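You operate a simulated robot arm through the tools that you are given. There is no shell and no other tool. Be economical: measure what you need, move in short steps, check, and stop when the job is done.

The job below is to be done with a simulated robot arm. You get a single attempt, and the scene is never put back.

Task
Try the green and white wire holders in the 2.0 slot; rack the one that drops in under 2.0.
Fine: the other goes in the red tray.

It is judged by the outcome, as a careful person would: the job done as asked, and still so three seconds after it is handed in. It fails if anything else is knocked over, pushed out of place, dropped, spilled or broken.

Robot
A 7-joint arm with a two-finger gripper, hanging from a carriage that runs on a rail from [-392, 159] to [1906, -774] (x, y) and turns from -4.835 to 7.156 rad about z. Base frame: it is fixed where the carriage stands at the start and does not move with it; the origin is on the floor, on the carriage's upright axis, x ahead of it, y to its left, z up; the surface under the hand at the start is at about z = 860. Readings come in mm, rad, newtons and seconds.
With the tool pointing down near the work surface it reaches from about 460 to 820 mm from the robot's upright axis, wherever it stands. Its first joint turns from -2.496 to 2.496 rad. Places, roughly: wire gauge [900, 0, 900]. Payload 1.37 kg.
The TCP is the grasp point between the finger pads, 16 mm short of the fingertips. In the tool frame z runs along the fingers and y along their closing line. Largest opening 92 mm; the body of the gripper starts 74 mm behind the TCP.
Orientation is told as [roll, pitch, yaw] about the base's x, y, z axes, in that order, counted from this pose: with the fingers straight down and closing along the base's y, the tool's x points along the base's -x, its y along +y and its z along -z.

Tools
- The arm moves only by the tool arm_command. Its argument "moves" is a list that holds one entry, the list of rows, each a list of 7 numbers: the turn, a rotation vector about the base's x, y, z in rad, then the shift along the base's x, y, z in mm, then the closure in counts, from 0 (fully open) to 255 (shut). In form: [[[ax, ay, az, dx, dy, dz, jaw], ...]]. A call has 1 to 20 rows; each row is the pose to reach, as a shift and turn from the pose commanded when the call began. A row lasts 0.2 s, in which the tool goes at most 50 mm and 0.15 rad; a call with a longer step from one row to the next is refused whole, and so is a gripper value outside its range. Where a pose cannot be reached the arm comes as near as it can. A force on the tool above 40 N (or 10 N above the force at the start of the call, whichever is more), or a blocked arm, ends the call early, and 0.2 s more pass. Each finger halts on what it meets, pressing with about 26 N; the grip force reading is that of the motor and also rises with nothing between the fingers. The clock runs only during rows and for 0.2 s after the last one: add rows that repeat a pose to give the fingers time. The reply holds the time, the measured pose of the TCP, the force on the tool along the base axes, the opening and the grip force, in the units named above and with some noise, with the torque about the TCP (base axes, N m) and any sound that the robot's microphone picked up.
- Cameras (640 x 400 px; columns grow to the right, rows downward): "scene" is now at [301.6, -19.5, 1636.4]; the picture's right is [-0.25, -0.97, 0.00], its down [-0.64, 0.17, -0.75] and it looks along [0.73, -0.19, -0.66] (base axes); focal length 257 px, centre (320, 200). "wrist" rides on the gripper at [71, 19, -111] in the tool frame; the picture's right is [-0.26, 0.96, 0.00], its down [-0.78, -0.21, -0.59] and it looks along [-0.57, -0.15, 0.81] (tool axes); focal length 280 px, centre (320, 200). There is no depth. A picture from a camera that has moved, and an enlarged one, comes with that camera's place and axes in the base frame and with its lens.
- capture(camera): a new picture of that camera. It takes no simulated time.
- move_column(by): slides the trunk up (or, below 0, down) by that many mm; the arm and the scene camera ride with it, the base frame stays. It gives what a move gives, with no picture.
- drive_base(legs): drives the robot by 1 to 6 legs, each [ahead, left, turn to the left] in mm, mm and rad, along the robot's own axes; the way and the turn of a leg run together, so that a leg with both is an arc; at most 1500 mm and 3.142 rad a leg. The arm and the cameras ride along, it lands a little off, and it stops where it bumps. It keeps to its track: a leg is cut to what the track allows. It gives what a move gives.
- aim_head(pan, tilt): turns the head with the scene camera to pan (to the left, within 2.705 rad either way) and tilt (down, from -0.506 to 1.204), counted from straight ahead of the robot. It gives what a move gives.
- inspect(camera, box): a new picture of the part [left, top, right, bottom] of that camera's present view, enlarged. It takes no simulated time.
- job_done(): hands the job in; it is judged then, once.

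Go step by step. Nothing tells you exact positions but the pictures and the camera data: compare them with the known pose of the tool, close in by small moves and look again before you grip or let go. The budget is 120 turns and 90 pictures, counting those below and the enlarged ones. Unless the task says otherwise, let go and move clear before handing in, and close with one line.

The tools are called after "Request:" as name(argument=value, ...) on one line, values as JSON. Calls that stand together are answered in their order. arm_command: Moves the arm, as the interface text tells. Its arguments: {"type":"object","properties":{"moves":{"type":"array"}},"required":["moves"]} The other tools are called the same way: move_column (by) slides the trunk up or down; drive_base (legs) drives the base; aim_head (pan, tilt) turns the head that bears the scene camera; capture (camera) takes a picture; inspect (camera, box) takes an enlarged picture of a part of a camera's view; job_done () hands the job in.

At the start:

```text
clock: 0.0
eef_pos: [773.8, -194.7, 1197.5]
tool_rot: [0.001, 0.001, 0.0]
wrist_force: [0.5, -0.2, 0.7]
torque: [-0.03, -0.01, -0.02]
finger_gap: 91.6
gripper_force: 0.1
trunk travel left (down, up): [-275.0, 306.0]
robot x, y, heading: [0.0, 1.7, 0.002]
head pan, tilt: [-0.257, 0.719]
```

scene: 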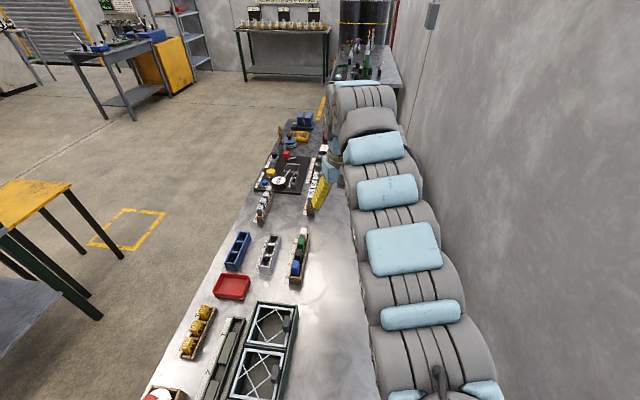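
wrist: 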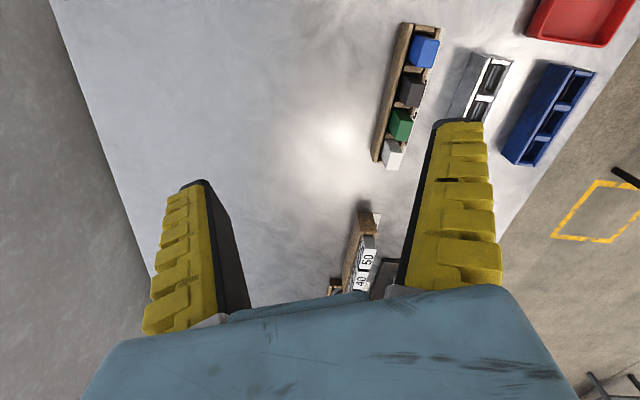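

I see a bench with a wooden rack holding blue, dark, green and white blocks, a gauge further off and a red tray nearby. I'll look closer.

Request:
inspect(camera="scene", box=[200, 200, 360, 300])

Request:
inspect(camera="scene", box=[230, 120, 358, 220])

Request:
inspect(camera="wrist", box=[340, 0, 640, 190])

```text
4.00 times, centred on (280, 250) of scene
camera zoom: at [301.6, -19.5, 1636.4], right [-0.25, -0.97, 0.0], down [-0.64, 0.17, -0.75], along [0.73, -0.19, -0.66], focal length 1029 px, centre (480, 0)
```

zoom: 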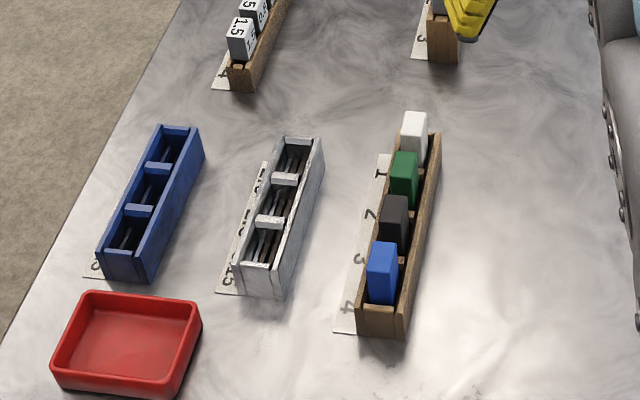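

```text
4.00 times, centred on (294, 170) of scene
camera zoom: at [301.6, -19.5, 1636.4], right [-0.25, -0.97, 0.0], down [-0.64, 0.17, -0.75], along [0.73, -0.19, -0.66], focal length 1029 px, centre (424, 320)
```

zoom: 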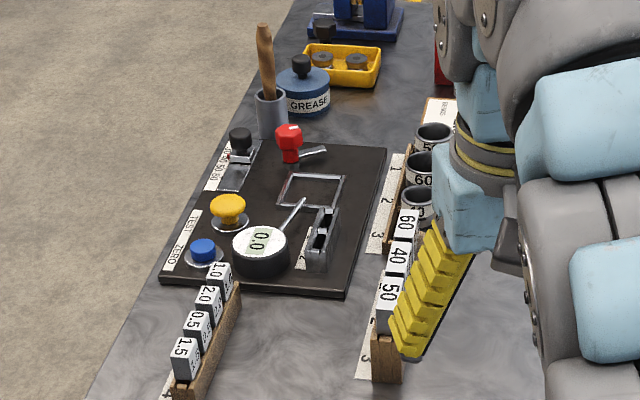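

```text
2.11 times, centred on (490, 95) of wrist
camera zoom: at [702.0, -175.5, 1308.8], right [0.26, 0.96, 0.0], down [0.78, -0.21, 0.59], along [0.57, -0.15, -0.81], focal length 590 px, centre (-38, 421)
```

zoom: 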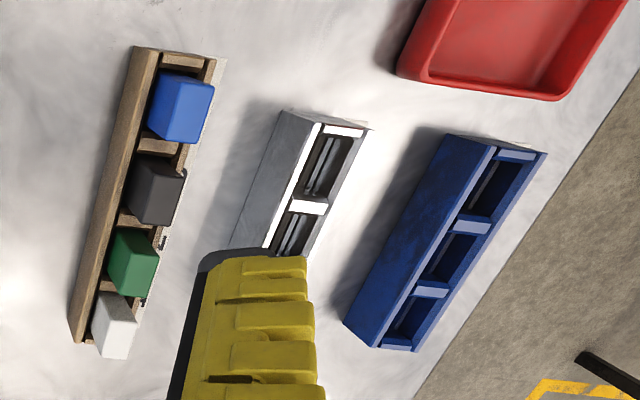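

The wire gauge looks like the grey rack near (890, 15), with the blue rack near (940, 120) as the 2.0 rack. I'll move the hand to the left for a better view of the labels.

Request:
arm_command(moves=[[[0, 0, 0, -15, 48, 0, 0], [0, 0, 0, -30, 94, 0, 0], [0, 0, 0, -45, 140, 0, 0], [0, 0, 0, -60, 187, 0, 0], [0, 0, 0, -75, 233, 0, 0], [0, 0, 0, -90, 280, 0, 0], [0, 0, 0, -105, 327, 0, 0], [0, 0, 0, -120, 373, 0, 0], [0, 0, 0, -120, 420, 0, 0], [0, 0, 0, -120, 450, 0, 0], [0, 0, 0, -120, 450, 0, 0]]])

Request:
capture(camera="wrist")

```text
refused: row 1 steps farther than a row can; nothing moved
```

```text
84 pictures are left
camera wrist: at [702.0, -175.5, 1308.8], right [0.26, 0.96, 0.0], down [0.78, -0.21, 0.59], along [0.57, -0.15, -0.81], focal length 280 px, centre (320, 200)
```

wrist: 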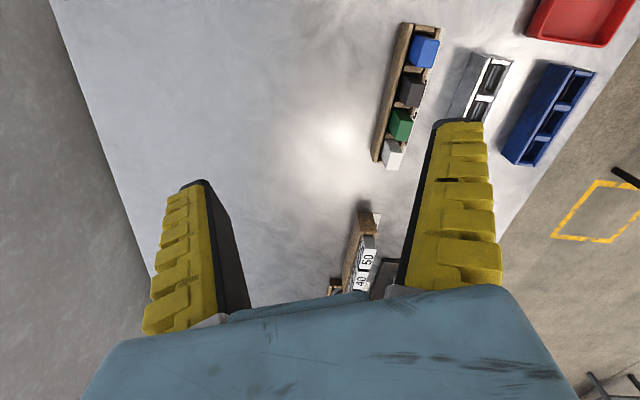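

The step was slightly too long; retrying with smaller ones.

Request:
arm_command(moves=[[[0, 0, 0, -12, 42, 0, 0], [0, 0, 0, -24, 84, 0, 0], [0, 0, 0, -36, 126, 0, 0], [0, 0, 0, -48, 168, 0, 0], [0, 0, 0, -60, 210, 0, 0], [0, 0, 0, -72, 252, 0, 0], [0, 0, 0, -84, 294, 0, 0], [0, 0, 0, -96, 336, 0, 0], [0, 0, 0, -108, 378, 0, 0], [0, 0, 0, -120, 420, 0, 0], [0, 0, 0, -120, 420, 0, 0]]])

Request:
capture(camera="wrist")

```text
clock: 2.4
eef_pos: [669.7, 227.5, 1184.7]
tool_rot: [0.003, -0.003, 0.0]
wrist_force: [-0.9, 0.5, -1.4]
torque: [-0.07, -0.02, -0.01]
finger_gap: 92.0
gripper_force: 0.1
out of reach, approached as far as the arm can: row 4, 5, 6, 7, 8, 9, 10, 11
trunk travel left (down, up): [-275.0, 306.0]
robot x, y, heading: [-3.4, 3.2, 0.003]
head pan, tilt: [-0.257, 0.719]
```

```text
83 pictures are left
camera wrist: at [597.4, 248.3, 1296.3], right [0.26, 0.96, 0.0], down [0.78, -0.21, 0.59], along [0.57, -0.15, -0.81], focal length 280 px, centre (320, 200)
```

wrist: 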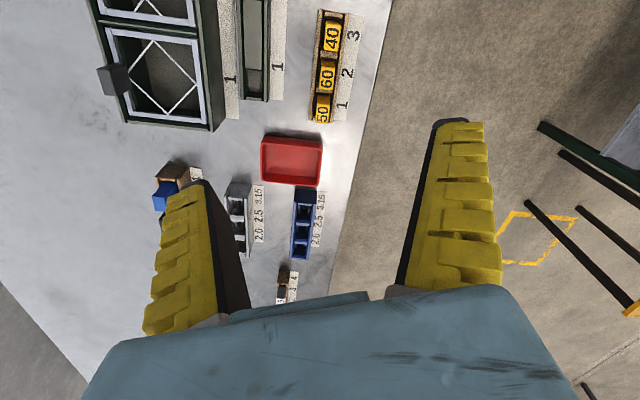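

Request:
inspect(camera="wrist", box=[150, 130, 350, 310])

```text
2.22 times, centred on (250, 220) of wrist
camera zoom: at [597.4, 248.3, 1296.3], right [0.26, 0.96, 0.0], down [0.78, -0.21, 0.59], along [0.57, -0.15, -0.81], focal length 623 px, centre (476, 156)
```

zoom: 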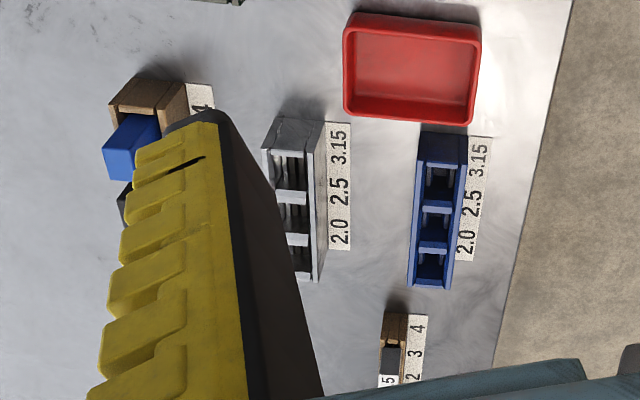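

The gauge is the grey rack and the storage is the blue rack, both with 2.0 at the far end. Some targets are out of reach from here, so I'll drive along the rail.

Request:
drive_base(legs=[[278, -113, 0]])

Request:
capture(camera="wrist")

Request:
capture(camera="scene")

```text
clock: 4.4
eef_pos: [939.0, 121.7, 1183.8]
tool_rot: [0.002, -0.001, 0.005]
wrist_force: [0.0, 1.0, -0.1]
torque: [0.0, 0.01, -0.03]
finger_gap: 91.7
gripper_force: 0.1
trunk travel left (down, up): [-275.0, 306.0]
robot x, y, heading: [269.7, -112.8, 0.007]
head pan, tilt: [-0.257, 0.719]
```

```text
81 pictures are left
camera wrist: at [866.7, 140.8, 1296.3], right [0.26, 0.97, 0.0], down [0.78, -0.21, 0.59], along [0.57, -0.15, -0.81], focal length 280 px, centre (320, 200)
```

wrist: 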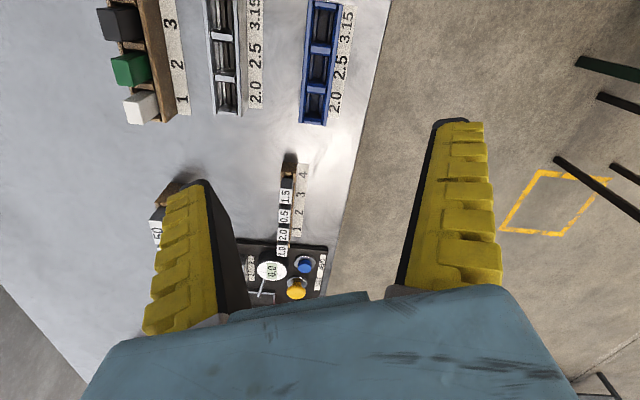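

```text
80 pictures are left
camera scene: at [572.2, -127.9, 1636.4], right [-0.25, -0.97, 0.0], down [-0.64, 0.16, -0.75], along [0.73, -0.19, -0.66], focal length 257 px, centre (320, 200)
```

scene: 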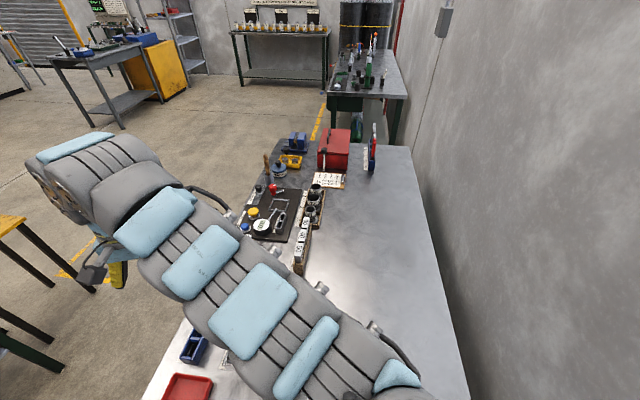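

Next I'll pull the hand back and lower so the wrist camera looks at the gauge and holders.

Request:
arm_command(moves=[[[0, 0, 0, -34, -18, -15, 0], [0, 0, 0, -68, -36, -30, 0], [0, 0, 0, -102, -54, -45, 0], [0, 0, 0, -136, -72, -60, 0], [0, 0, 0, -160, -90, -80, 0], [0, 0, 0, -170, -100, -100, 0], [0, 0, 0, -170, -100, -100, 0]]])

Request:
capture(camera="wrist")

```text
clock: 6.0
eef_pos: [937.8, 121.2, 1185.4]
tool_rot: [0.004, -0.002, 0.007]
wrist_force: [-0.9, 0.2, 0.4]
torque: [0.02, -0.01, -0.01]
finger_gap: 91.9
gripper_force: 0.1
out of reach, approached as far as the arm can: row 1, 2, 3, 4, 5, 6, 7
trunk travel left (down, up): [-275.0, 306.0]
robot x, y, heading: [270.9, -112.2, 0.004]
head pan, tilt: [-0.257, 0.719]
```

```text
79 pictures are left
camera wrist: at [865.9, 140.7, 1296.1], right [0.26, 0.97, 0.0], down [0.78, -0.21, 0.59], along [0.57, -0.15, -0.81], focal length 280 px, centre (320, 200)
```

wrist: 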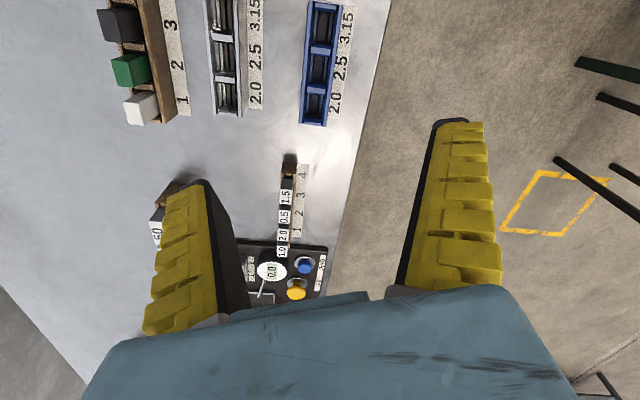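

The arm is stuck near a limit; I'll try going straight down, which should free it.

Request:
arm_command(moves=[[[0, 0, 0, 0, 0, -30, 0], [0, 0, 0, 0, 0, -60, 0], [0, 0, 0, 0, 0, -90, 0], [0, 0, 0, 0, 0, -90, 0]]])

```text
clock: 7.0
eef_pos: [938.6, 120.2, 1185.2]
tool_rot: [0.004, -0.003, 0.004]
wrist_force: [-0.6, 0.6, 0.9]
torque: [0.0, -0.02, -0.01]
finger_gap: 91.8
gripper_force: 0.0
out of reach, approached as far as the arm can: row 1, 2, 3, 4
trunk travel left (down, up): [-275.0, 306.0]
robot x, y, heading: [268.8, -108.1, 0.009]
head pan, tilt: [-0.257, 0.719]
```

Request:
arm_command(moves=[[[0, 0, 0, 8, -35, 0, 0], [0, 0, 0, 16, -70, 0, 0], [0, 0, 0, 24, -105, 0, 0], [0, 0, 0, 24, -140, 0, 0], [0, 0, 0, 24, -140, 0, 0]]])

```text
clock: 8.2
eef_pos: [976.8, -17.0, 1184.3]
tool_rot: [0.003, -0.001, 0.005]
wrist_force: [0.4, -0.1, 0.8]
torque: [-0.01, 0.03, -0.03]
finger_gap: 92.0
gripper_force: 0.0
out of reach, approached as far as the arm can: row 1, 2, 3, 4, 5
trunk travel left (down, up): [-275.0, 306.0]
robot x, y, heading: [271.9, -109.2, 0.006]
head pan, tilt: [-0.257, 0.719]
```

The limit looks like a minimum radius at this height, so I'll go outward, then down, then in.

Request:
arm_command(moves=[[[0, 0, 0, 45, 0, 0, 0], [0, 0, 0, 80, 0, 0, 0], [0, 0, 0, 80, 0, -40, 0], [0, 0, 0, 80, 0, -80, 0], [0, 0, 0, 80, 0, -120, 0], [0, 0, 0, 80, 0, -120, 0]]])

```text
clock: 9.6
eef_pos: [1054.3, -20.1, 1064.6]
tool_rot: [0.001, -0.001, 0.004]
wrist_force: [-0.5, 0.0, 0.3]
torque: [0.0, 0.01, 0.01]
finger_gap: 92.1
gripper_force: 0.0
trunk travel left (down, up): [-275.0, 306.0]
robot x, y, heading: [271.6, -109.7, 0.008]
head pan, tilt: [-0.257, 0.719]
```

Request:
arm_command(moves=[[[0, 0, 0, -45, 5, 0, 0], [0, 0, 0, -90, 10, 0, 0], [0, 0, 0, -135, 15, 0, 0], [0, 0, 0, -180, 20, 0, 0], [0, 0, 0, -225, 25, 0, 0], [0, 0, 0, -270, 30, 0, 0], [0, 0, 0, -300, 35, 0, 0], [0, 0, 0, -300, 35, 0, 0]]])

Request:
capture(camera="wrist")

```text
clock: 11.4
eef_pos: [1009.7, -13.2, 1063.4]
tool_rot: [0.002, -0.002, 0.004]
wrist_force: [0.0, -0.4, 0.5]
torque: [0.02, 0.0, -0.01]
finger_gap: 92.1
gripper_force: 0.0
out of reach, approached as far as the arm can: row 2, 3, 4, 5, 6, 7, 8
trunk travel left (down, up): [-275.0, 306.0]
robot x, y, heading: [271.3, -108.3, 0.004]
head pan, tilt: [-0.257, 0.719]
```

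```text
78 pictures are left
camera wrist: at [937.1, 5.5, 1175.2], right [0.26, 0.97, 0.0], down [0.78, -0.21, 0.59], along [0.57, -0.15, -0.81], focal length 280 px, centre (320, 200)
```

wrist: 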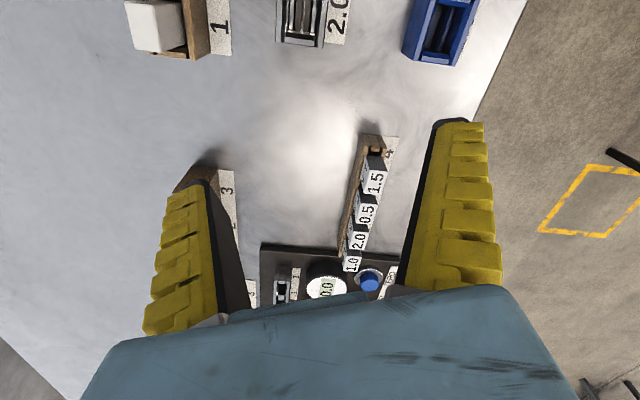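

Minimum radius here is about 743. I'll test whether lower down it comes in closer, over the clear patch of bench.

Request:
arm_command(moves=[[[0, 0, 0, 20, 0, 0, 0], [0, 0, 0, 20, 0, -40, 0], [0, 0, 0, 20, 0, -80, 0], [0, 0, 0, 0, 0, -80, 0], [0, 0, 0, -40, 0, -80, 0]]])

Request:
aim_head(pan=0.1, tilt=1.1)

Request:
capture(camera="scene")

```text
clock: 12.6
eef_pos: [1010.1, -9.3, 974.1]
tool_rot: [0.001, -0.002, 0.006]
wrist_force: [-0.3, -0.4, 0.7]
torque: [-0.01, 0.01, -0.03]
finger_gap: 91.9
gripper_force: 0.0
out of reach, approached as far as the arm can: row 5
trunk travel left (down, up): [-275.0, 306.0]
robot x, y, heading: [268.6, -109.4, 0.006]
head pan, tilt: [-0.257, 0.719]
```

```text
clock: 13.5
eef_pos: [1009.8, -11.2, 974.3]
tool_rot: [0.002, -0.001, 0.006]
wrist_force: [-0.2, 0.2, 0.1]
torque: [-0.06, 0.01, 0.01]
finger_gap: 91.9
gripper_force: 0.0
trunk travel left (down, up): [-275.0, 306.0]
robot x, y, heading: [270.3, -113.2, 0.007]
head pan, tilt: [0.099, 1.1]
```

```text
77 pictures are left
camera scene: at [553.5, -100.5, 1608.1], right [0.1, -0.99, 0.0], down [-0.89, -0.09, -0.45], along [0.45, 0.05, -0.89], focal length 257 px, centre (320, 200)
```

scene: 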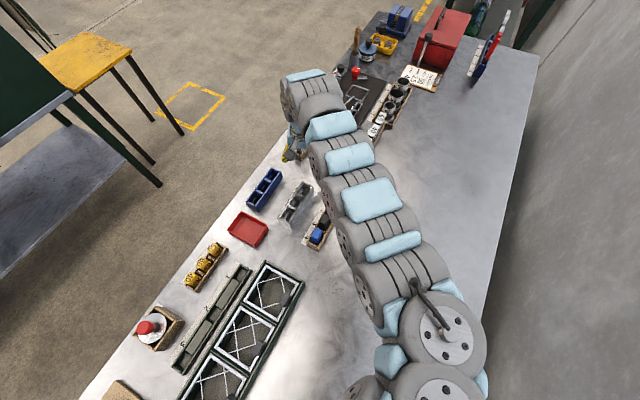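

The arm's minimum radius is set by how folded it is; a higher trunk should widen the window. I'll raise the trunk 250 and pull in.

Request:
move_column(by=250)

Request:
arm_command(moves=[[[0, 0, 0, 20, 0, -30, 0], [0, 0, 0, 20, 0, -75, 0], [0, 0, 0, 20, 0, -120, 0], [0, 0, 0, 20, 0, -150, 0], [0, 0, 0, -20, 10, -150, 0], [0, 0, 0, -60, 20, -150, 0], [0, 0, 0, -100, 30, -150, 0], [0, 0, 0, -140, 40, -150, 0], [0, 0, 0, -180, 40, -150, 0], [0, 0, 0, -220, 40, -150, 0]]])

Request:
capture(camera="wrist")

```text
clock: 16.0
eef_pos: [1009.5, -10.1, 1223.2]
tool_rot: [0.003, -0.001, 0.006]
wrist_force: [0.1, 0.5, 0.2]
torque: [-0.02, -0.01, 0.03]
finger_gap: 91.9
gripper_force: 0.0
trunk travel left (down, up): [-525.0, 56.0]
robot x, y, heading: [269.7, -109.6, 0.001]
head pan, tilt: [0.099, 1.1]
```

```text
clock: 18.2
eef_pos: [897.5, 53.0, 1064.1]
tool_rot: [0.001, 0.001, 0.004]
wrist_force: [0.3, -0.1, 0.7]
torque: [0.02, 0.03, 0.01]
finger_gap: 91.7
gripper_force: 0.0
out of reach, approached as far as the arm can: row 7, 8, 9, 10
trunk travel left (down, up): [-525.0, 56.0]
robot x, y, heading: [267.7, -107.9, 0.004]
head pan, tilt: [0.099, 1.1]
```

```text
76 pictures are left
camera wrist: at [825.3, 71.6, 1176.0], right [0.26, 0.97, 0.0], down [0.78, -0.21, 0.59], along [0.57, -0.15, -0.81], focal length 280 px, centre (320, 200)
```

wrist: 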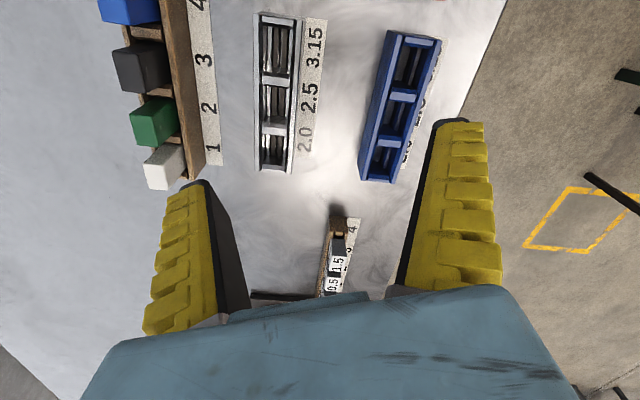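

Much better reach. Zooming in on the gauge and holders.

Request:
inspect(camera="wrist", box=[230, 0, 450, 190])

Request:
inspect(camera="wrist", box=[90, 0, 290, 200])

```text
2.11 times, centred on (340, 95) of wrist
camera zoom: at [825.3, 71.6, 1176.0], right [0.26, 0.97, 0.0], down [0.78, -0.21, 0.59], along [0.57, -0.15, -0.81], focal length 590 px, centre (278, 421)
```

zoom: 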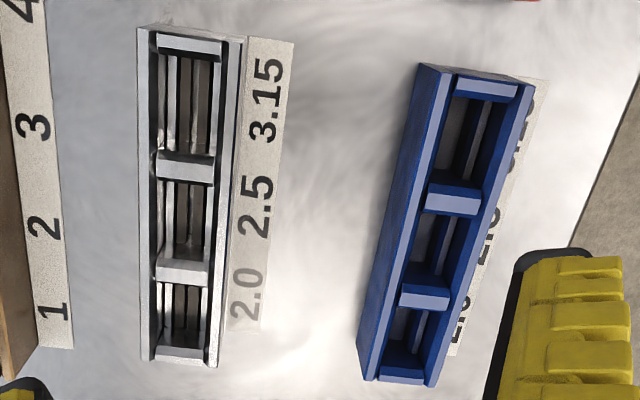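

```text
2.00 times, centred on (190, 100) of wrist
camera zoom: at [825.3, 71.6, 1176.0], right [0.26, 0.97, 0.0], down [0.78, -0.21, 0.59], along [0.57, -0.15, -0.81], focal length 561 px, centre (580, 400)
```

zoom: 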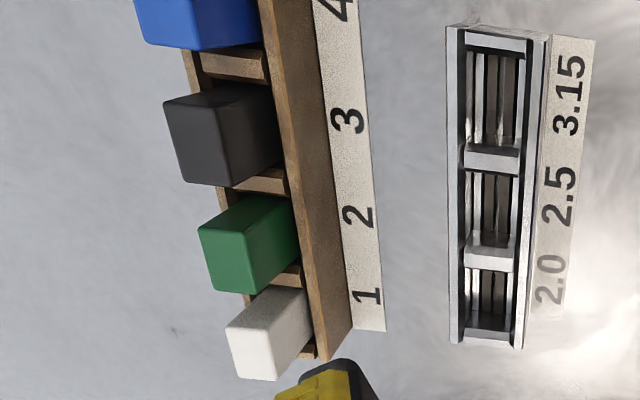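

The racks lie along the bench direction (about −0.387 rad). I'll yaw the hand to match and get closer to the gauge.

Request:
arm_command(moves=[[[0, 0, -0.13, 0, 0, -20, 0], [0, 0, -0.26, 0, 0, -40, 0], [0, 0, -0.39, -10, -5, -64, 0], [0, 0, -0.39, -20, -11, -64, 0], [0, 0, -0.39, -20, -11, -64, 0]]])

Request:
capture(camera="wrist")

```text
clock: 19.4
eef_pos: [875.2, 39.8, 1001.1]
tool_rot: [0.002, -0.001, -0.385]
wrist_force: [-1.2, -0.1, 0.7]
torque: [0.02, 0.02, 0.02]
finger_gap: 91.5
gripper_force: 0.0
trunk travel left (down, up): [-525.0, 56.0]
robot x, y, heading: [271.2, -109.4, 0.001]
head pan, tilt: [0.099, 1.1]
```

```text
73 pictures are left
camera wrist: at [815.1, 85.0, 1113.1], right [0.61, 0.8, 0.0], down [0.64, -0.49, 0.59], along [0.47, -0.36, -0.81], focal length 280 px, centre (320, 200)
```

wrist: 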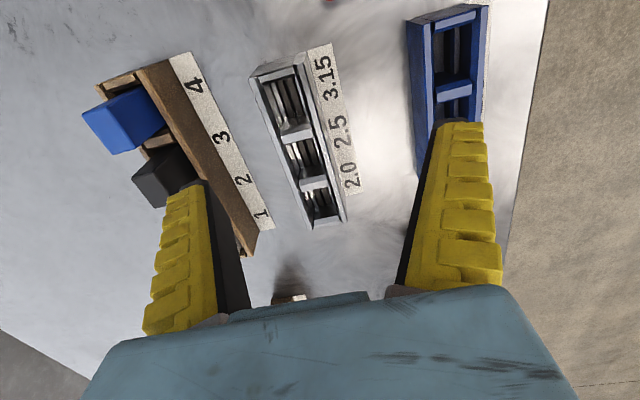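

Request:
inspect(camera="wrist", box=[230, 40, 390, 240])

Request:
inspect(camera="wrist", box=[280, 150, 360, 240])

```text
2.00 times, centred on (310, 140) of wrist
camera zoom: at [815.1, 85.0, 1113.1], right [0.61, 0.8, 0.0], down [0.64, -0.49, 0.59], along [0.47, -0.36, -0.81], focal length 561 px, centre (340, 320)
```

zoom: 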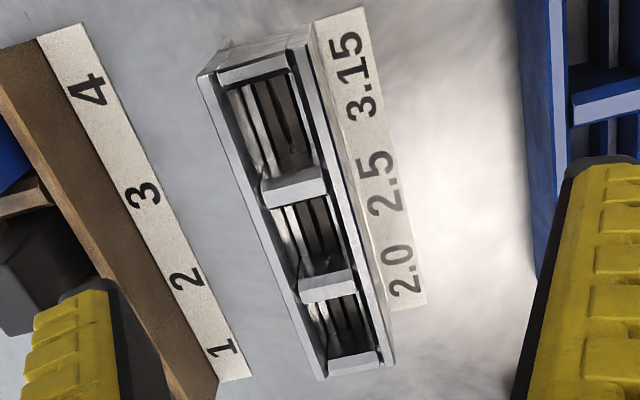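

```text
4.44 times, centred on (320, 195) of wrist
camera zoom: at [815.1, 85.0, 1113.1], right [0.61, 0.8, 0.0], down [0.64, -0.49, 0.59], along [0.47, -0.36, -0.81], focal length 1246 px, centre (320, 222)
```

zoom: 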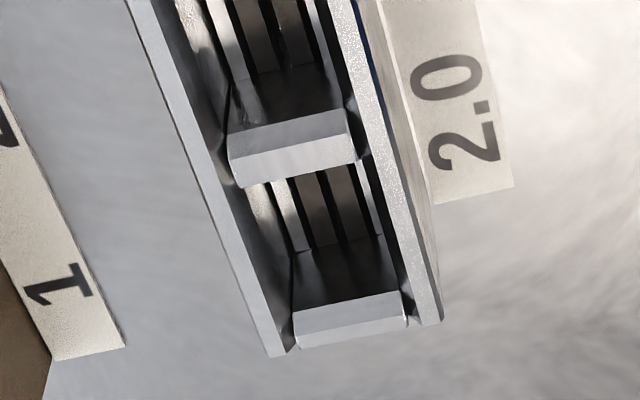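

Now a look at the green and white holders.

Request:
arm_command(moves=[[[0, 0, 0, 5, -40, 0, 0], [0, 0, 0, 0, -80, 5, 0], [0, 0, 0, -15, -110, 10, 0], [0, 0, 0, -35, -120, 10, 0], [0, 0, 0, -35, -120, 10, 0]]])

Request:
capture(camera="wrist")

```text
clock: 20.6
eef_pos: [888.1, -58.8, 1006.2]
tool_rot: [0.002, -0.001, -0.385]
wrist_force: [0.3, -0.1, 0.1]
torque: [-0.04, 0.03, -0.02]
finger_gap: 91.8
gripper_force: 0.1
out of reach, approached as far as the arm can: row 2, 3, 4, 5
trunk travel left (down, up): [-525.0, 56.0]
robot x, y, heading: [270.2, -109.7, 0.005]
head pan, tilt: [0.099, 1.1]
```

```text
70 pictures are left
camera wrist: at [828.0, -13.8, 1118.8], right [0.61, 0.8, 0.0], down [0.64, -0.49, 0.59], along [0.47, -0.36, -0.81], focal length 280 px, centre (320, 200)
```

wrist: 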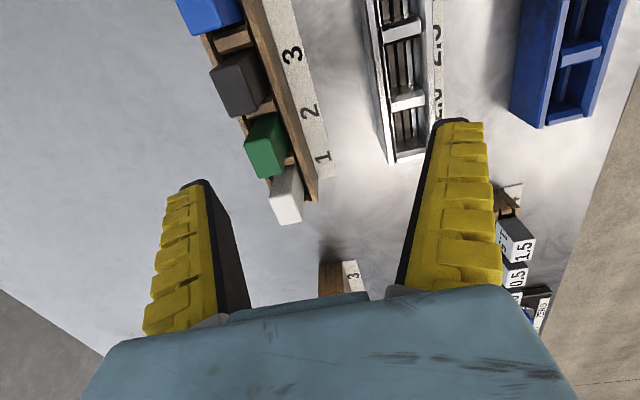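

I'll drive back about 90 mm along the rail so the holders are comfortably in reach.

Request:
drive_base(legs=[[-83, 34, 0]])

Request:
capture(camera="wrist")

Request:
inspect(camera="wrist", box=[240, 80, 400, 260])

```text
clock: 21.7
eef_pos: [805.9, -23.9, 1006.7]
tool_rot: [0.001, 0.0, -0.383]
wrist_force: [0.2, 0.5, 0.3]
torque: [0.04, -0.01, -0.01]
finger_gap: 91.9
gripper_force: 0.1
trunk travel left (down, up): [-525.0, 56.0]
robot x, y, heading: [187.9, -76.7, 0.009]
head pan, tilt: [0.099, 1.1]
```

```text
69 pictures are left
camera wrist: at [745.9, 21.4, 1118.8], right [0.6, 0.8, 0.0], down [0.64, -0.49, 0.59], along [0.47, -0.35, -0.81], focal length 280 px, centre (320, 200)
```

wrist: 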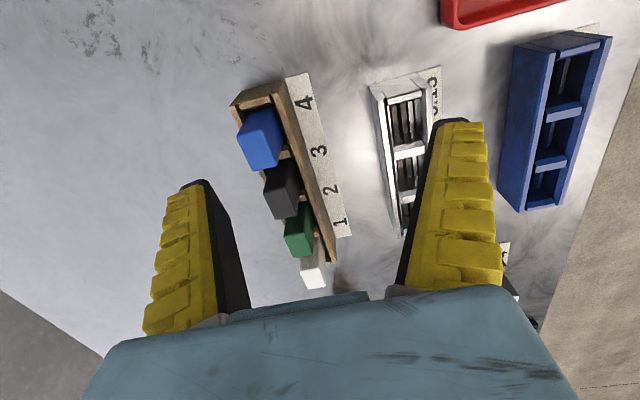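

```text
2.22 times, centred on (320, 170) of wrist
camera zoom: at [745.9, 21.4, 1118.8], right [0.6, 0.8, 0.0], down [0.64, -0.49, 0.59], along [0.47, -0.35, -0.81], focal length 623 px, centre (320, 267)
```

zoom: 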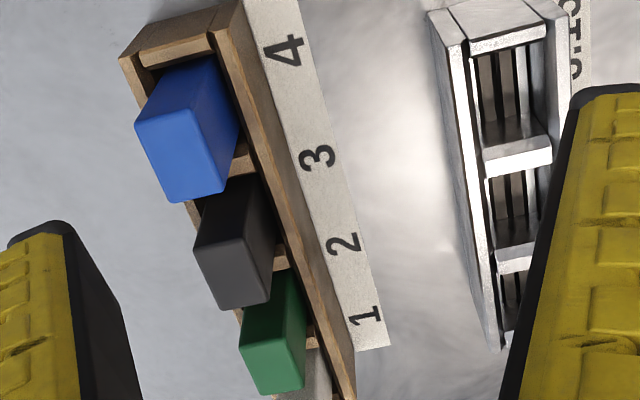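

Triangulating: the green holder's top is about (878, −100, 940), white about 45 mm further along the rack. I'll move above the green one and look.

Request:
arm_command(moves=[[[0, 0, 0, 18, -19, 0, 0], [0, 0, 0, 36, -38, 0, 0], [0, 0, 0, 54, -57, 0, 0], [0, 0, 0, 72, -76, 0, 0], [0, 0, 0, 72, -76, 0, 0]]])

Request:
capture(camera="wrist")

```text
clock: 22.9
eef_pos: [878.6, -100.5, 1006.0]
tool_rot: [0.002, -0.001, -0.382]
wrist_force: [0.2, 0.7, 0.0]
torque: [-0.02, -0.02, 0.02]
finger_gap: 92.0
gripper_force: 0.1
trunk travel left (down, up): [-525.0, 56.0]
robot x, y, heading: [190.3, -77.2, 0.007]
head pan, tilt: [0.099, 1.1]
```

```text
67 pictures are left
camera wrist: at [819.3, -55.6, 1117.7], right [0.6, 0.8, 0.0], down [0.64, -0.49, 0.59], along [0.47, -0.35, -0.81], focal length 280 px, centre (320, 200)
```

wrist: 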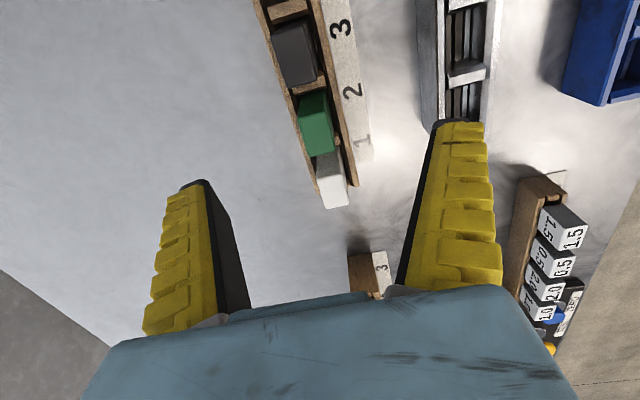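

Request:
inspect(camera="wrist", box=[260, 60, 400, 220])

```text
2.50 times, centred on (330, 140) of wrist
camera zoom: at [819.3, -55.6, 1117.7], right [0.6, 0.8, 0.0], down [0.64, -0.49, 0.59], along [0.47, -0.35, -0.81], focal length 701 px, centre (295, 350)
```

zoom: 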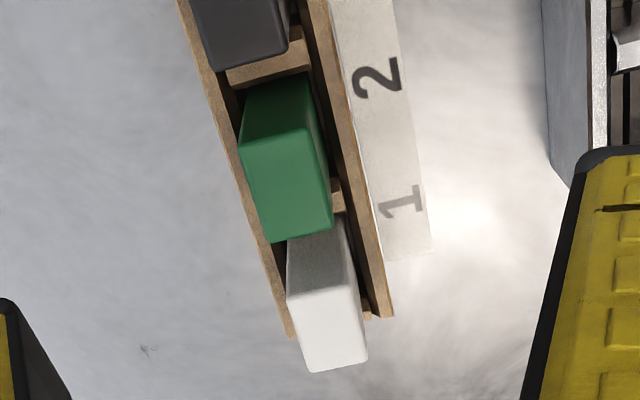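

The green holder is directly under the hand. Descending with open fingers to grip its upper part.

Request:
arm_command(moves=[[[0, 0, 0, 0, -1, -25, 0], [0, 0, 0, 0, -1, -50, 0], [0, 0, 0, 0, -1, -65, 0], [0, 0, 0, 0, -1, -78, 0], [0, 0, 0, 0, -1, -78, 0]]])

Request:
capture(camera="wrist")

```text
clock: 24.1
eef_pos: [878.5, -101.8, 928.0]
tool_rot: [0.001, 0.0, -0.383]
wrist_force: [-0.1, -0.2, -0.3]
torque: [-0.01, 0.0, 0.01]
finger_gap: 92.1
gripper_force: 0.0
trunk travel left (down, up): [-525.0, 56.0]
robot x, y, heading: [192.0, -75.2, 0.01]
head pan, tilt: [0.099, 1.1]
```

```text
65 pictures are left
camera wrist: at [818.4, -57.2, 1041.1], right [0.6, 0.8, 0.0], down [0.64, -0.49, 0.59], along [0.47, -0.35, -0.81], focal length 280 px, centre (320, 200)
```

wrist: 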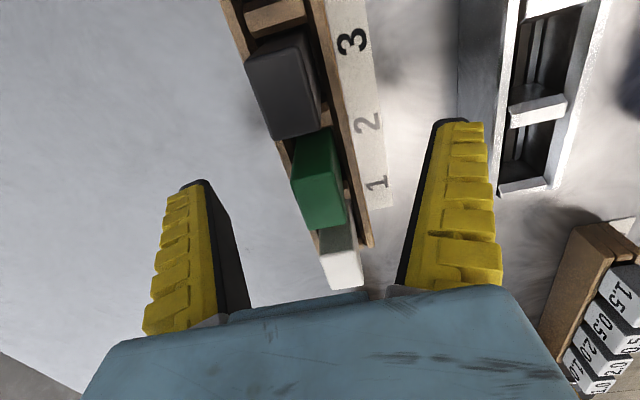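

Well aligned; closing.

Request:
arm_command(moves=[[[0, 0, 0, 0, 0, 0, 100], [0, 0, 0, 0, 0, 0, 160], [0, 0, 0, 0, 0, 0, 190], [0, 0, 0, 0, 0, 0, 255], [0, 0, 0, 0, 0, 0, 255], [0, 0, 0, 0, 0, 0, 255]]])

Request:
capture(camera="wrist")

```text
clock: 25.5
eef_pos: [879.0, -102.7, 928.7]
tool_rot: [0.0, -0.001, -0.38]
wrist_force: [-3.7, -0.6, 11.4]
torque: [0.0, 0.14, 0.06]
finger_gap: 13.8
gripper_force: 26.0
trunk travel left (down, up): [-525.0, 56.0]
robot x, y, heading: [186.8, -75.2, 0.008]
head pan, tilt: [0.099, 1.1]
```

```text
64 pictures are left
camera wrist: at [819.0, -57.3, 1041.5], right [0.6, 0.8, 0.0], down [0.64, -0.49, 0.59], along [0.47, -0.35, -0.81], focal length 280 px, centre (320, 200)
```

wrist: 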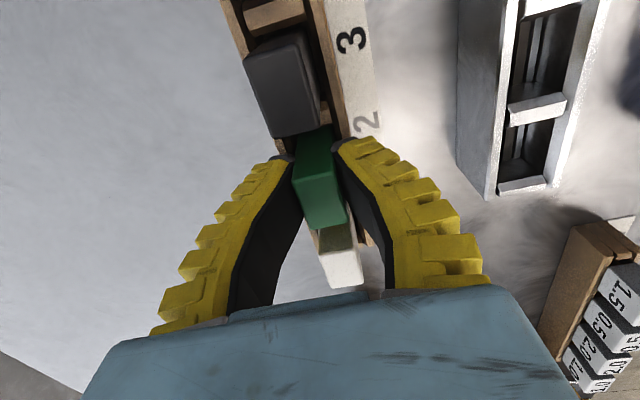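

Gripped (flexible fingers). Lifting slowly.

Request:
arm_command(moves=[[[0, 0, 0, 0, 0, 10, 255], [0, 0, 0, 0, 0, 30, 255], [0, 0, 0, 0, 0, 60, 255], [0, 0, 0, 0, 0, 92, 255], [0, 0, 0, 0, 0, 92, 255]]])

Request:
capture(camera="wrist")

```text
clock: 26.7
eef_pos: [878.0, -101.0, 1020.6]
tool_rot: [0.003, -0.001, -0.382]
wrist_force: [0.6, 0.1, -0.9]
torque: [0.02, -0.02, -0.01]
finger_gap: 9.5
gripper_force: 26.1
trunk travel left (down, up): [-525.0, 56.0]
robot x, y, heading: [187.5, -74.1, 0.008]
head pan, tilt: [0.099, 1.1]
```

```text
63 pictures are left
camera wrist: at [818.7, -56.5, 1132.5], right [0.6, 0.8, 0.0], down [0.64, -0.49, 0.59], along [0.47, -0.35, -0.81], focal length 280 px, centre (320, 200)
```

wrist: 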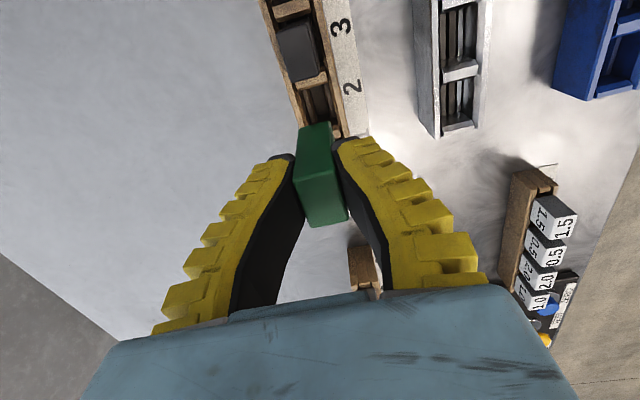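

Green is lifted. I'll check with the scene camera what hangs below it, and that white is still in place.

Request:
capture(camera="scene")

```text
62 pictures are left
camera scene: at [471.5, -66.3, 1858.0], right [0.11, -0.99, 0.0], down [-0.89, -0.1, -0.45], along [0.45, 0.05, -0.89], focal length 257 px, centre (320, 200)
```

scene: 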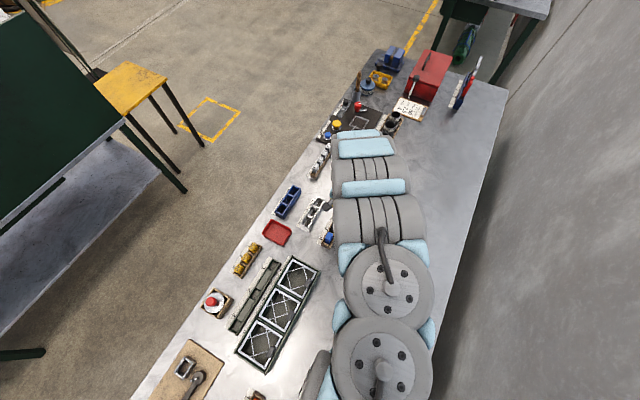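

White is presumably hidden behind green in the wrist view. The 2.0 pocket centre triangulates to about (940, −7.5, 905); moving the green holder above it.

Request:
arm_command(moves=[[[0, 0, 0, 15, 23, 0, 255], [0, 0, 0, 31, 46, 0, 255], [0, 0, 0, 46, 70, 0, 255], [0, 0, 0, 62, 93.5, 0, 255], [0, 0, 0, 62, 93.5, 0, 255]]])

Request:
capture(camera="wrist")

Request:
aim_head(pan=0.0, tilt=1.0)

Request:
capture(camera="scene")

```text
clock: 27.9
eef_pos: [937.4, -6.0, 1020.4]
tool_rot: [0.003, 0.0, -0.382]
wrist_force: [0.0, 1.0, -0.8]
torque: [0.05, -0.04, 0.03]
finger_gap: 9.9
gripper_force: 26.0
trunk travel left (down, up): [-525.0, 56.0]
robot x, y, heading: [184.1, -74.6, 0.006]
head pan, tilt: [0.099, 1.1]
```

```text
61 pictures are left
camera wrist: at [878.3, 38.0, 1132.4], right [0.6, 0.8, 0.0], down [0.64, -0.49, 0.59], along [0.47, -0.35, -0.81], focal length 280 px, centre (320, 200)
```

wrist: 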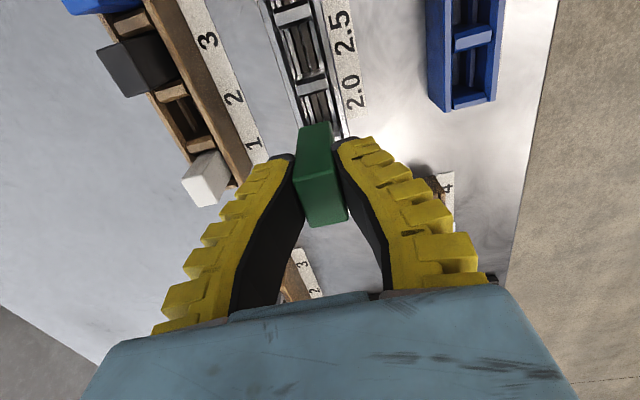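

```text
clock: 28.6
eef_pos: [938.7, -7.2, 1021.0]
tool_rot: [0.003, 0.0, -0.382]
wrist_force: [-0.5, 0.0, -1.1]
torque: [0.0, 0.0, 0.0]
finger_gap: 9.8
gripper_force: 26.1
trunk travel left (down, up): [-525.0, 56.0]
robot x, y, heading: [190.5, -74.6, 0.013]
head pan, tilt: [0.0, 1.0]
```

```text
60 pictures are left
camera scene: at [478.4, -72.5, 1864.6], right [0.01, -1.0, 0.0], down [-0.84, -0.01, -0.54], along [0.54, 0.0, -0.84], focal length 257 px, centre (320, 200)
```

scene: 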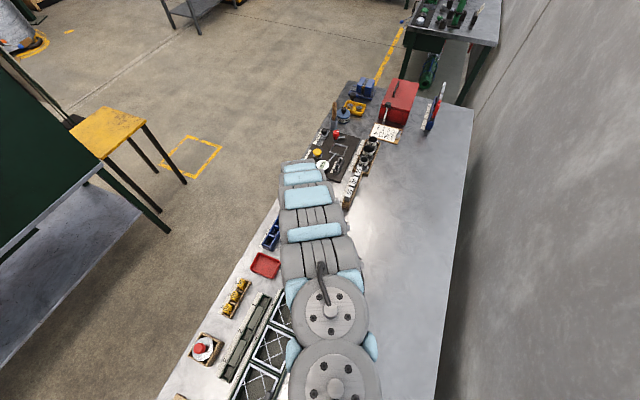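

White is still in place. Lowering to just above the gauge and looking.

Request:
arm_command(moves=[[[0, 0, 0, 0, 0, -20, 255], [0, 0, 0, 0, 0, -40, 255], [0, 0, 0, 0, 0, -45, 255]]])

Request:
inspect(camera="wrist", box=[240, 40, 400, 240])

```text
clock: 29.4
eef_pos: [940.0, -8.9, 976.0]
tool_rot: [0.0, 0.0, -0.382]
wrist_force: [0.3, -0.3, -0.7]
torque: [-0.01, 0.01, 0.0]
finger_gap: 10.0
gripper_force: 25.6
trunk travel left (down, up): [-525.0, 56.0]
robot x, y, heading: [187.7, -75.2, 0.005]
head pan, tilt: [0.0, 1.0]
```

```text
2.00 times, centred on (320, 140) of wrist
camera zoom: at [879.5, 36.5, 1087.7], right [0.6, 0.8, 0.0], down [0.65, -0.49, 0.59], along [0.47, -0.35, -0.81], focal length 561 px, centre (320, 320)
```

zoom: 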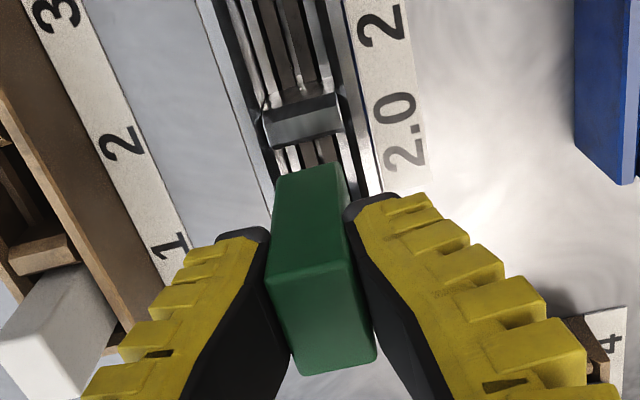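

Block vs. pocket needs a small shift. Zooming on the inner ribs to find the slot line.

Request:
inspect(camera="wrist", box=[285, 35, 365, 140])

Request:
inspect(camera="wrist", box=[290, 95, 350, 145])

```text
3.81 times, centred on (325, 88) of wrist
camera zoom: at [879.5, 36.5, 1087.7], right [0.6, 0.8, 0.0], down [0.65, -0.49, 0.59], along [0.47, -0.35, -0.81], focal length 1068 px, centre (301, 629)
```

zoom: 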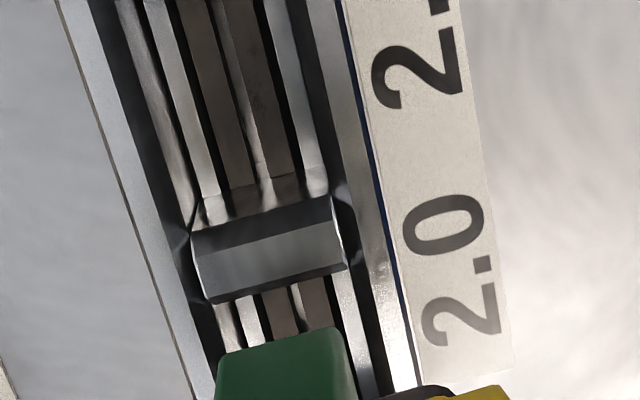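

```text
8.00 times, centred on (320, 120) of wrist
camera zoom: at [879.5, 36.5, 1087.7], right [0.6, 0.8, 0.0], down [0.65, -0.49, 0.59], along [0.47, -0.35, -0.81], focal length 2243 px, centre (320, 840)
```

zoom: 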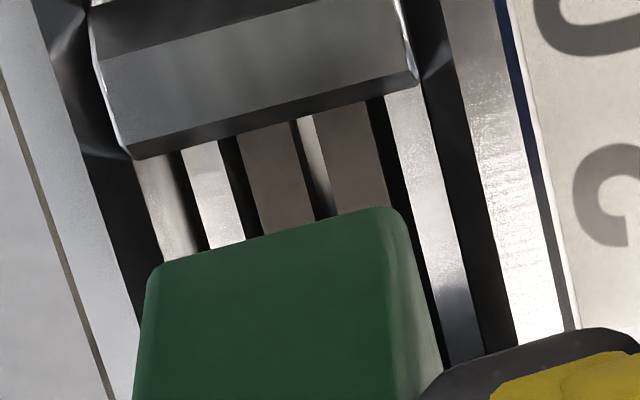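

The ribs are symmetric about the pocket centre, so I'll shift the block about 4 mm along and 0.9 mm across, then lower step by step.

Request:
arm_command(moves=[[[0, 0, 0, 3.4, -2.3, 0, 255], [0, 0, 0, 3.4, -2.3, -10, 255], [0, 0, 0, 3.4, -2.3, -20, 255], [0, 0, 0, 3.4, -2.3, -25, 255]]])

Request:
inspect(camera="wrist", box=[250, 40, 390, 240])

```text
clock: 30.4
eef_pos: [936.6, -11.5, 959.3]
tool_rot: [0.001, -0.001, -0.382]
wrist_force: [-0.5, -0.1, -0.8]
torque: [-0.01, -0.01, -0.02]
finger_gap: 10.1
gripper_force: 25.7
out of reach, approached as far as the arm can: row 3, 4
trunk travel left (down, up): [-525.0, 56.0]
robot x, y, heading: [189.5, -76.8, 0.011]
head pan, tilt: [0.0, 1.0]
```

```text
2.00 times, centred on (320, 140) of wrist
camera zoom: at [876.2, 33.8, 1072.0], right [0.6, 0.8, 0.0], down [0.64, -0.49, 0.59], along [0.47, -0.35, -0.81], focal length 561 px, centre (320, 320)
```

zoom: 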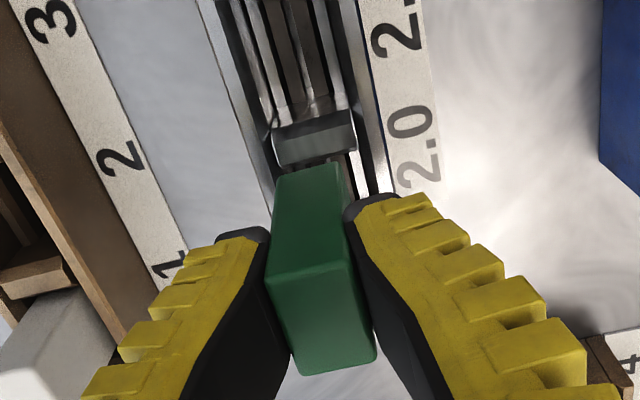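

The arm is at its outer reach. I'll lift clear, drive 100 mm forward along the rail, and come back over the slot.

Request:
arm_command(moves=[[[0, 0, 0, 0, 0, 30, 255], [0, 0, 0, 0, 0, 70, 255], [0, 0, 0, 0, 0, 75, 255]]])

Request:
drive_base(legs=[[93, -37, 0]])

```text
clock: 31.2
eef_pos: [937.1, -12.9, 1035.4]
tool_rot: [0.001, 0.001, -0.385]
wrist_force: [0.1, 0.1, -0.2]
torque: [-0.01, 0.0, -0.02]
finger_gap: 9.7
gripper_force: 25.9
trunk travel left (down, up): [-525.0, 56.0]
robot x, y, heading: [188.0, -75.4, 0.006]
head pan, tilt: [0.0, 1.0]
```

```text
clock: 32.4
eef_pos: [1029.7, -51.3, 1035.4]
tool_rot: [0.001, -0.001, -0.38]
wrist_force: [-0.1, 0.1, -0.9]
torque: [0.01, -0.02, -0.03]
finger_gap: 9.8
gripper_force: 26.1
trunk travel left (down, up): [-525.0, 56.0]
robot x, y, heading: [282.9, -117.6, 0.011]
head pan, tilt: [0.0, 1.0]
```

Request:
arm_command(moves=[[[0, 0, 0, -22, 10, 0, 255], [0, 0, 0, -44, 20, 0, 255], [0, 0, 0, -65, 30, -15, 255], [0, 0, -0.003, -86.5, 40.3, -30, 255], [0, 0, -0.003, -86.5, 40.3, -60, 255], [0, 0, -0.003, -86.5, 40.3, -60, 255]]])

Request:
inspect(camera="wrist", box=[285, 60, 365, 160])

```text
clock: 33.8
eef_pos: [942.0, -9.4, 974.3]
tool_rot: [0.002, 0.0, -0.383]
wrist_force: [0.4, 1.1, -0.3]
torque: [0.01, -0.02, 0.02]
finger_gap: 9.5
gripper_force: 26.3
trunk travel left (down, up): [-525.0, 56.0]
robot x, y, heading: [283.4, -117.1, 0.007]
head pan, tilt: [0.0, 1.0]
```

```text
4.00 times, centred on (325, 110) of wrist
camera zoom: at [882.7, 35.0, 1086.7], right [0.6, 0.8, 0.0], down [0.64, -0.49, 0.59], along [0.47, -0.36, -0.81], focal length 1122 px, centre (300, 560)
```

zoom: 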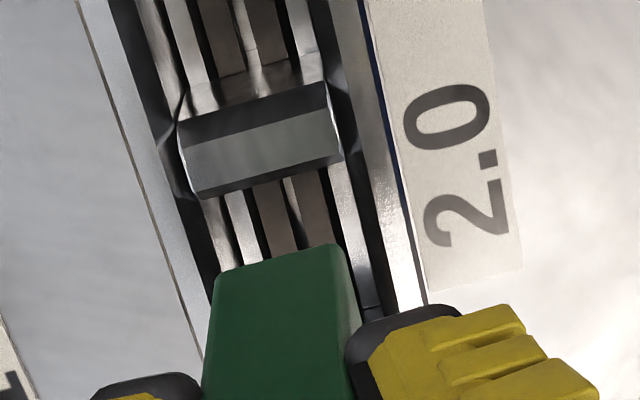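

Nearly centred; a half-millimetre nudge, then lowering into the pocket.

Request:
arm_command(moves=[[[0, 0, 0, -0.2, -0.5, -10, 255], [0, 0, 0, -0.2, -0.5, -20, 255], [0, 0, 0, -0.2, -0.5, -26, 255], [0, 0, 0, -0.2, -0.5, -30, 255], [0, 0, 0, -0.2, -0.5, -30, 255]]])

Request:
inspect(camera="wrist", box=[250, 60, 400, 240])

```text
clock: 35.0
eef_pos: [942.2, -10.5, 946.9]
tool_rot: [0.002, 0.002, -0.385]
wrist_force: [0.2, -0.5, -0.7]
torque: [-0.02, 0.01, -0.06]
finger_gap: 9.7
gripper_force: 26.1
trunk travel left (down, up): [-525.0, 56.0]
robot x, y, heading: [284.1, -119.8, 0.008]
head pan, tilt: [0.0, 1.0]
```

```text
2.22 times, centred on (325, 150) of wrist
camera zoom: at [883.2, 34.4, 1057.7], right [0.6, 0.8, 0.0], down [0.64, -0.49, 0.59], along [0.47, -0.36, -0.81], focal length 623 px, centre (309, 311)
```

zoom: 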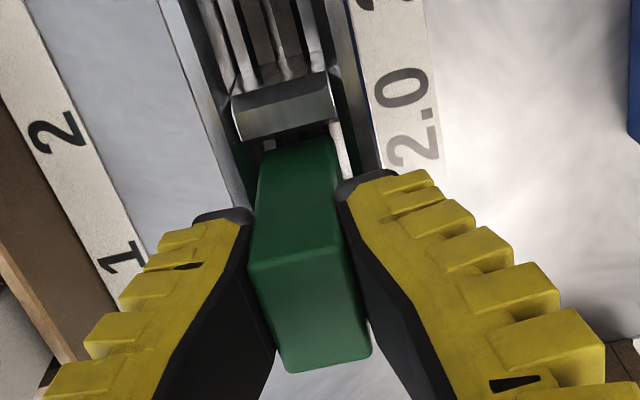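

No contact yet; continuing down slowly.

Request:
arm_command(moves=[[[0, 0, 0, 0, 0, -2, 255], [0, 0, 0, 0, 0, -4, 255], [0, 0, 0, 0, 0, -6, 255], [0, 0, 0, 0, 0, -8, 255], [0, 0, 0, 0, 0, -8, 255]]])

```text
clock: 36.2
eef_pos: [942.7, -9.5, 938.0]
tool_rot: [0.001, 0.0, -0.385]
wrist_force: [-1.2, -0.6, -0.2]
torque: [0.03, 0.0, 0.03]
finger_gap: 9.8
gripper_force: 25.7
trunk travel left (down, up): [-525.0, 56.0]
robot x, y, heading: [283.2, -113.8, 0.009]
head pan, tilt: [0.0, 1.0]
```

Request:
arm_command(moves=[[[0, 0, 0, 0, 0, -2, 255], [0, 0, 0, 0, 0, -4, 255], [0, 0, 0, 0, 0, -6, 255], [0, 0, 0, 0, 0, -6, 255]]])

Request:
inspect(camera="wrist", box=[250, 60, 400, 240])

```text
clock: 37.2
eef_pos: [942.8, -10.7, 932.3]
tool_rot: [0.0, -0.001, -0.385]
wrist_force: [0.5, -0.6, -1.0]
torque: [0.01, -0.01, -0.02]
finger_gap: 9.9
gripper_force: 26.3
trunk travel left (down, up): [-525.0, 56.0]
robot x, y, heading: [279.8, -115.1, 0.006]
head pan, tilt: [0.0, 1.0]
```

```text
2.22 times, centred on (325, 150) of wrist
camera zoom: at [883.7, 34.4, 1043.8], right [0.6, 0.8, 0.0], down [0.64, -0.49, 0.59], along [0.47, -0.36, -0.81], focal length 623 px, centre (309, 311)
```

zoom: 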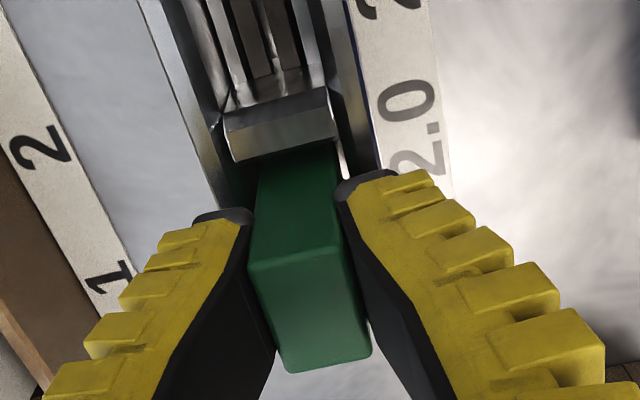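

Request:
inspect(camera="wrist", box=[280, 85, 360, 140])

```text
7.27 times, centred on (320, 112) of wrist
camera zoom: at [883.7, 34.4, 1043.8], right [0.6, 0.8, 0.0], down [0.64, -0.49, 0.59], along [0.47, -0.36, -0.81], focal length 2039 px, centre (320, 836)
```

zoom: 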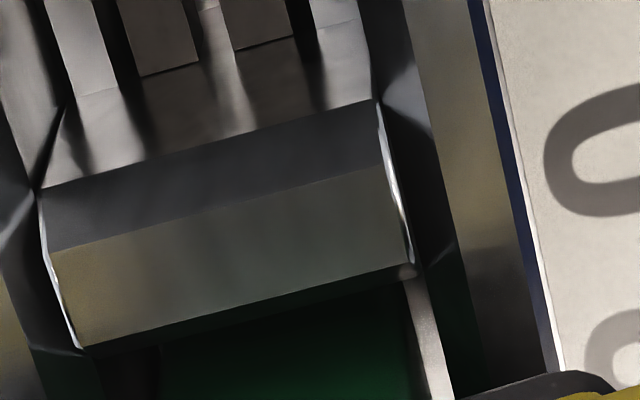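

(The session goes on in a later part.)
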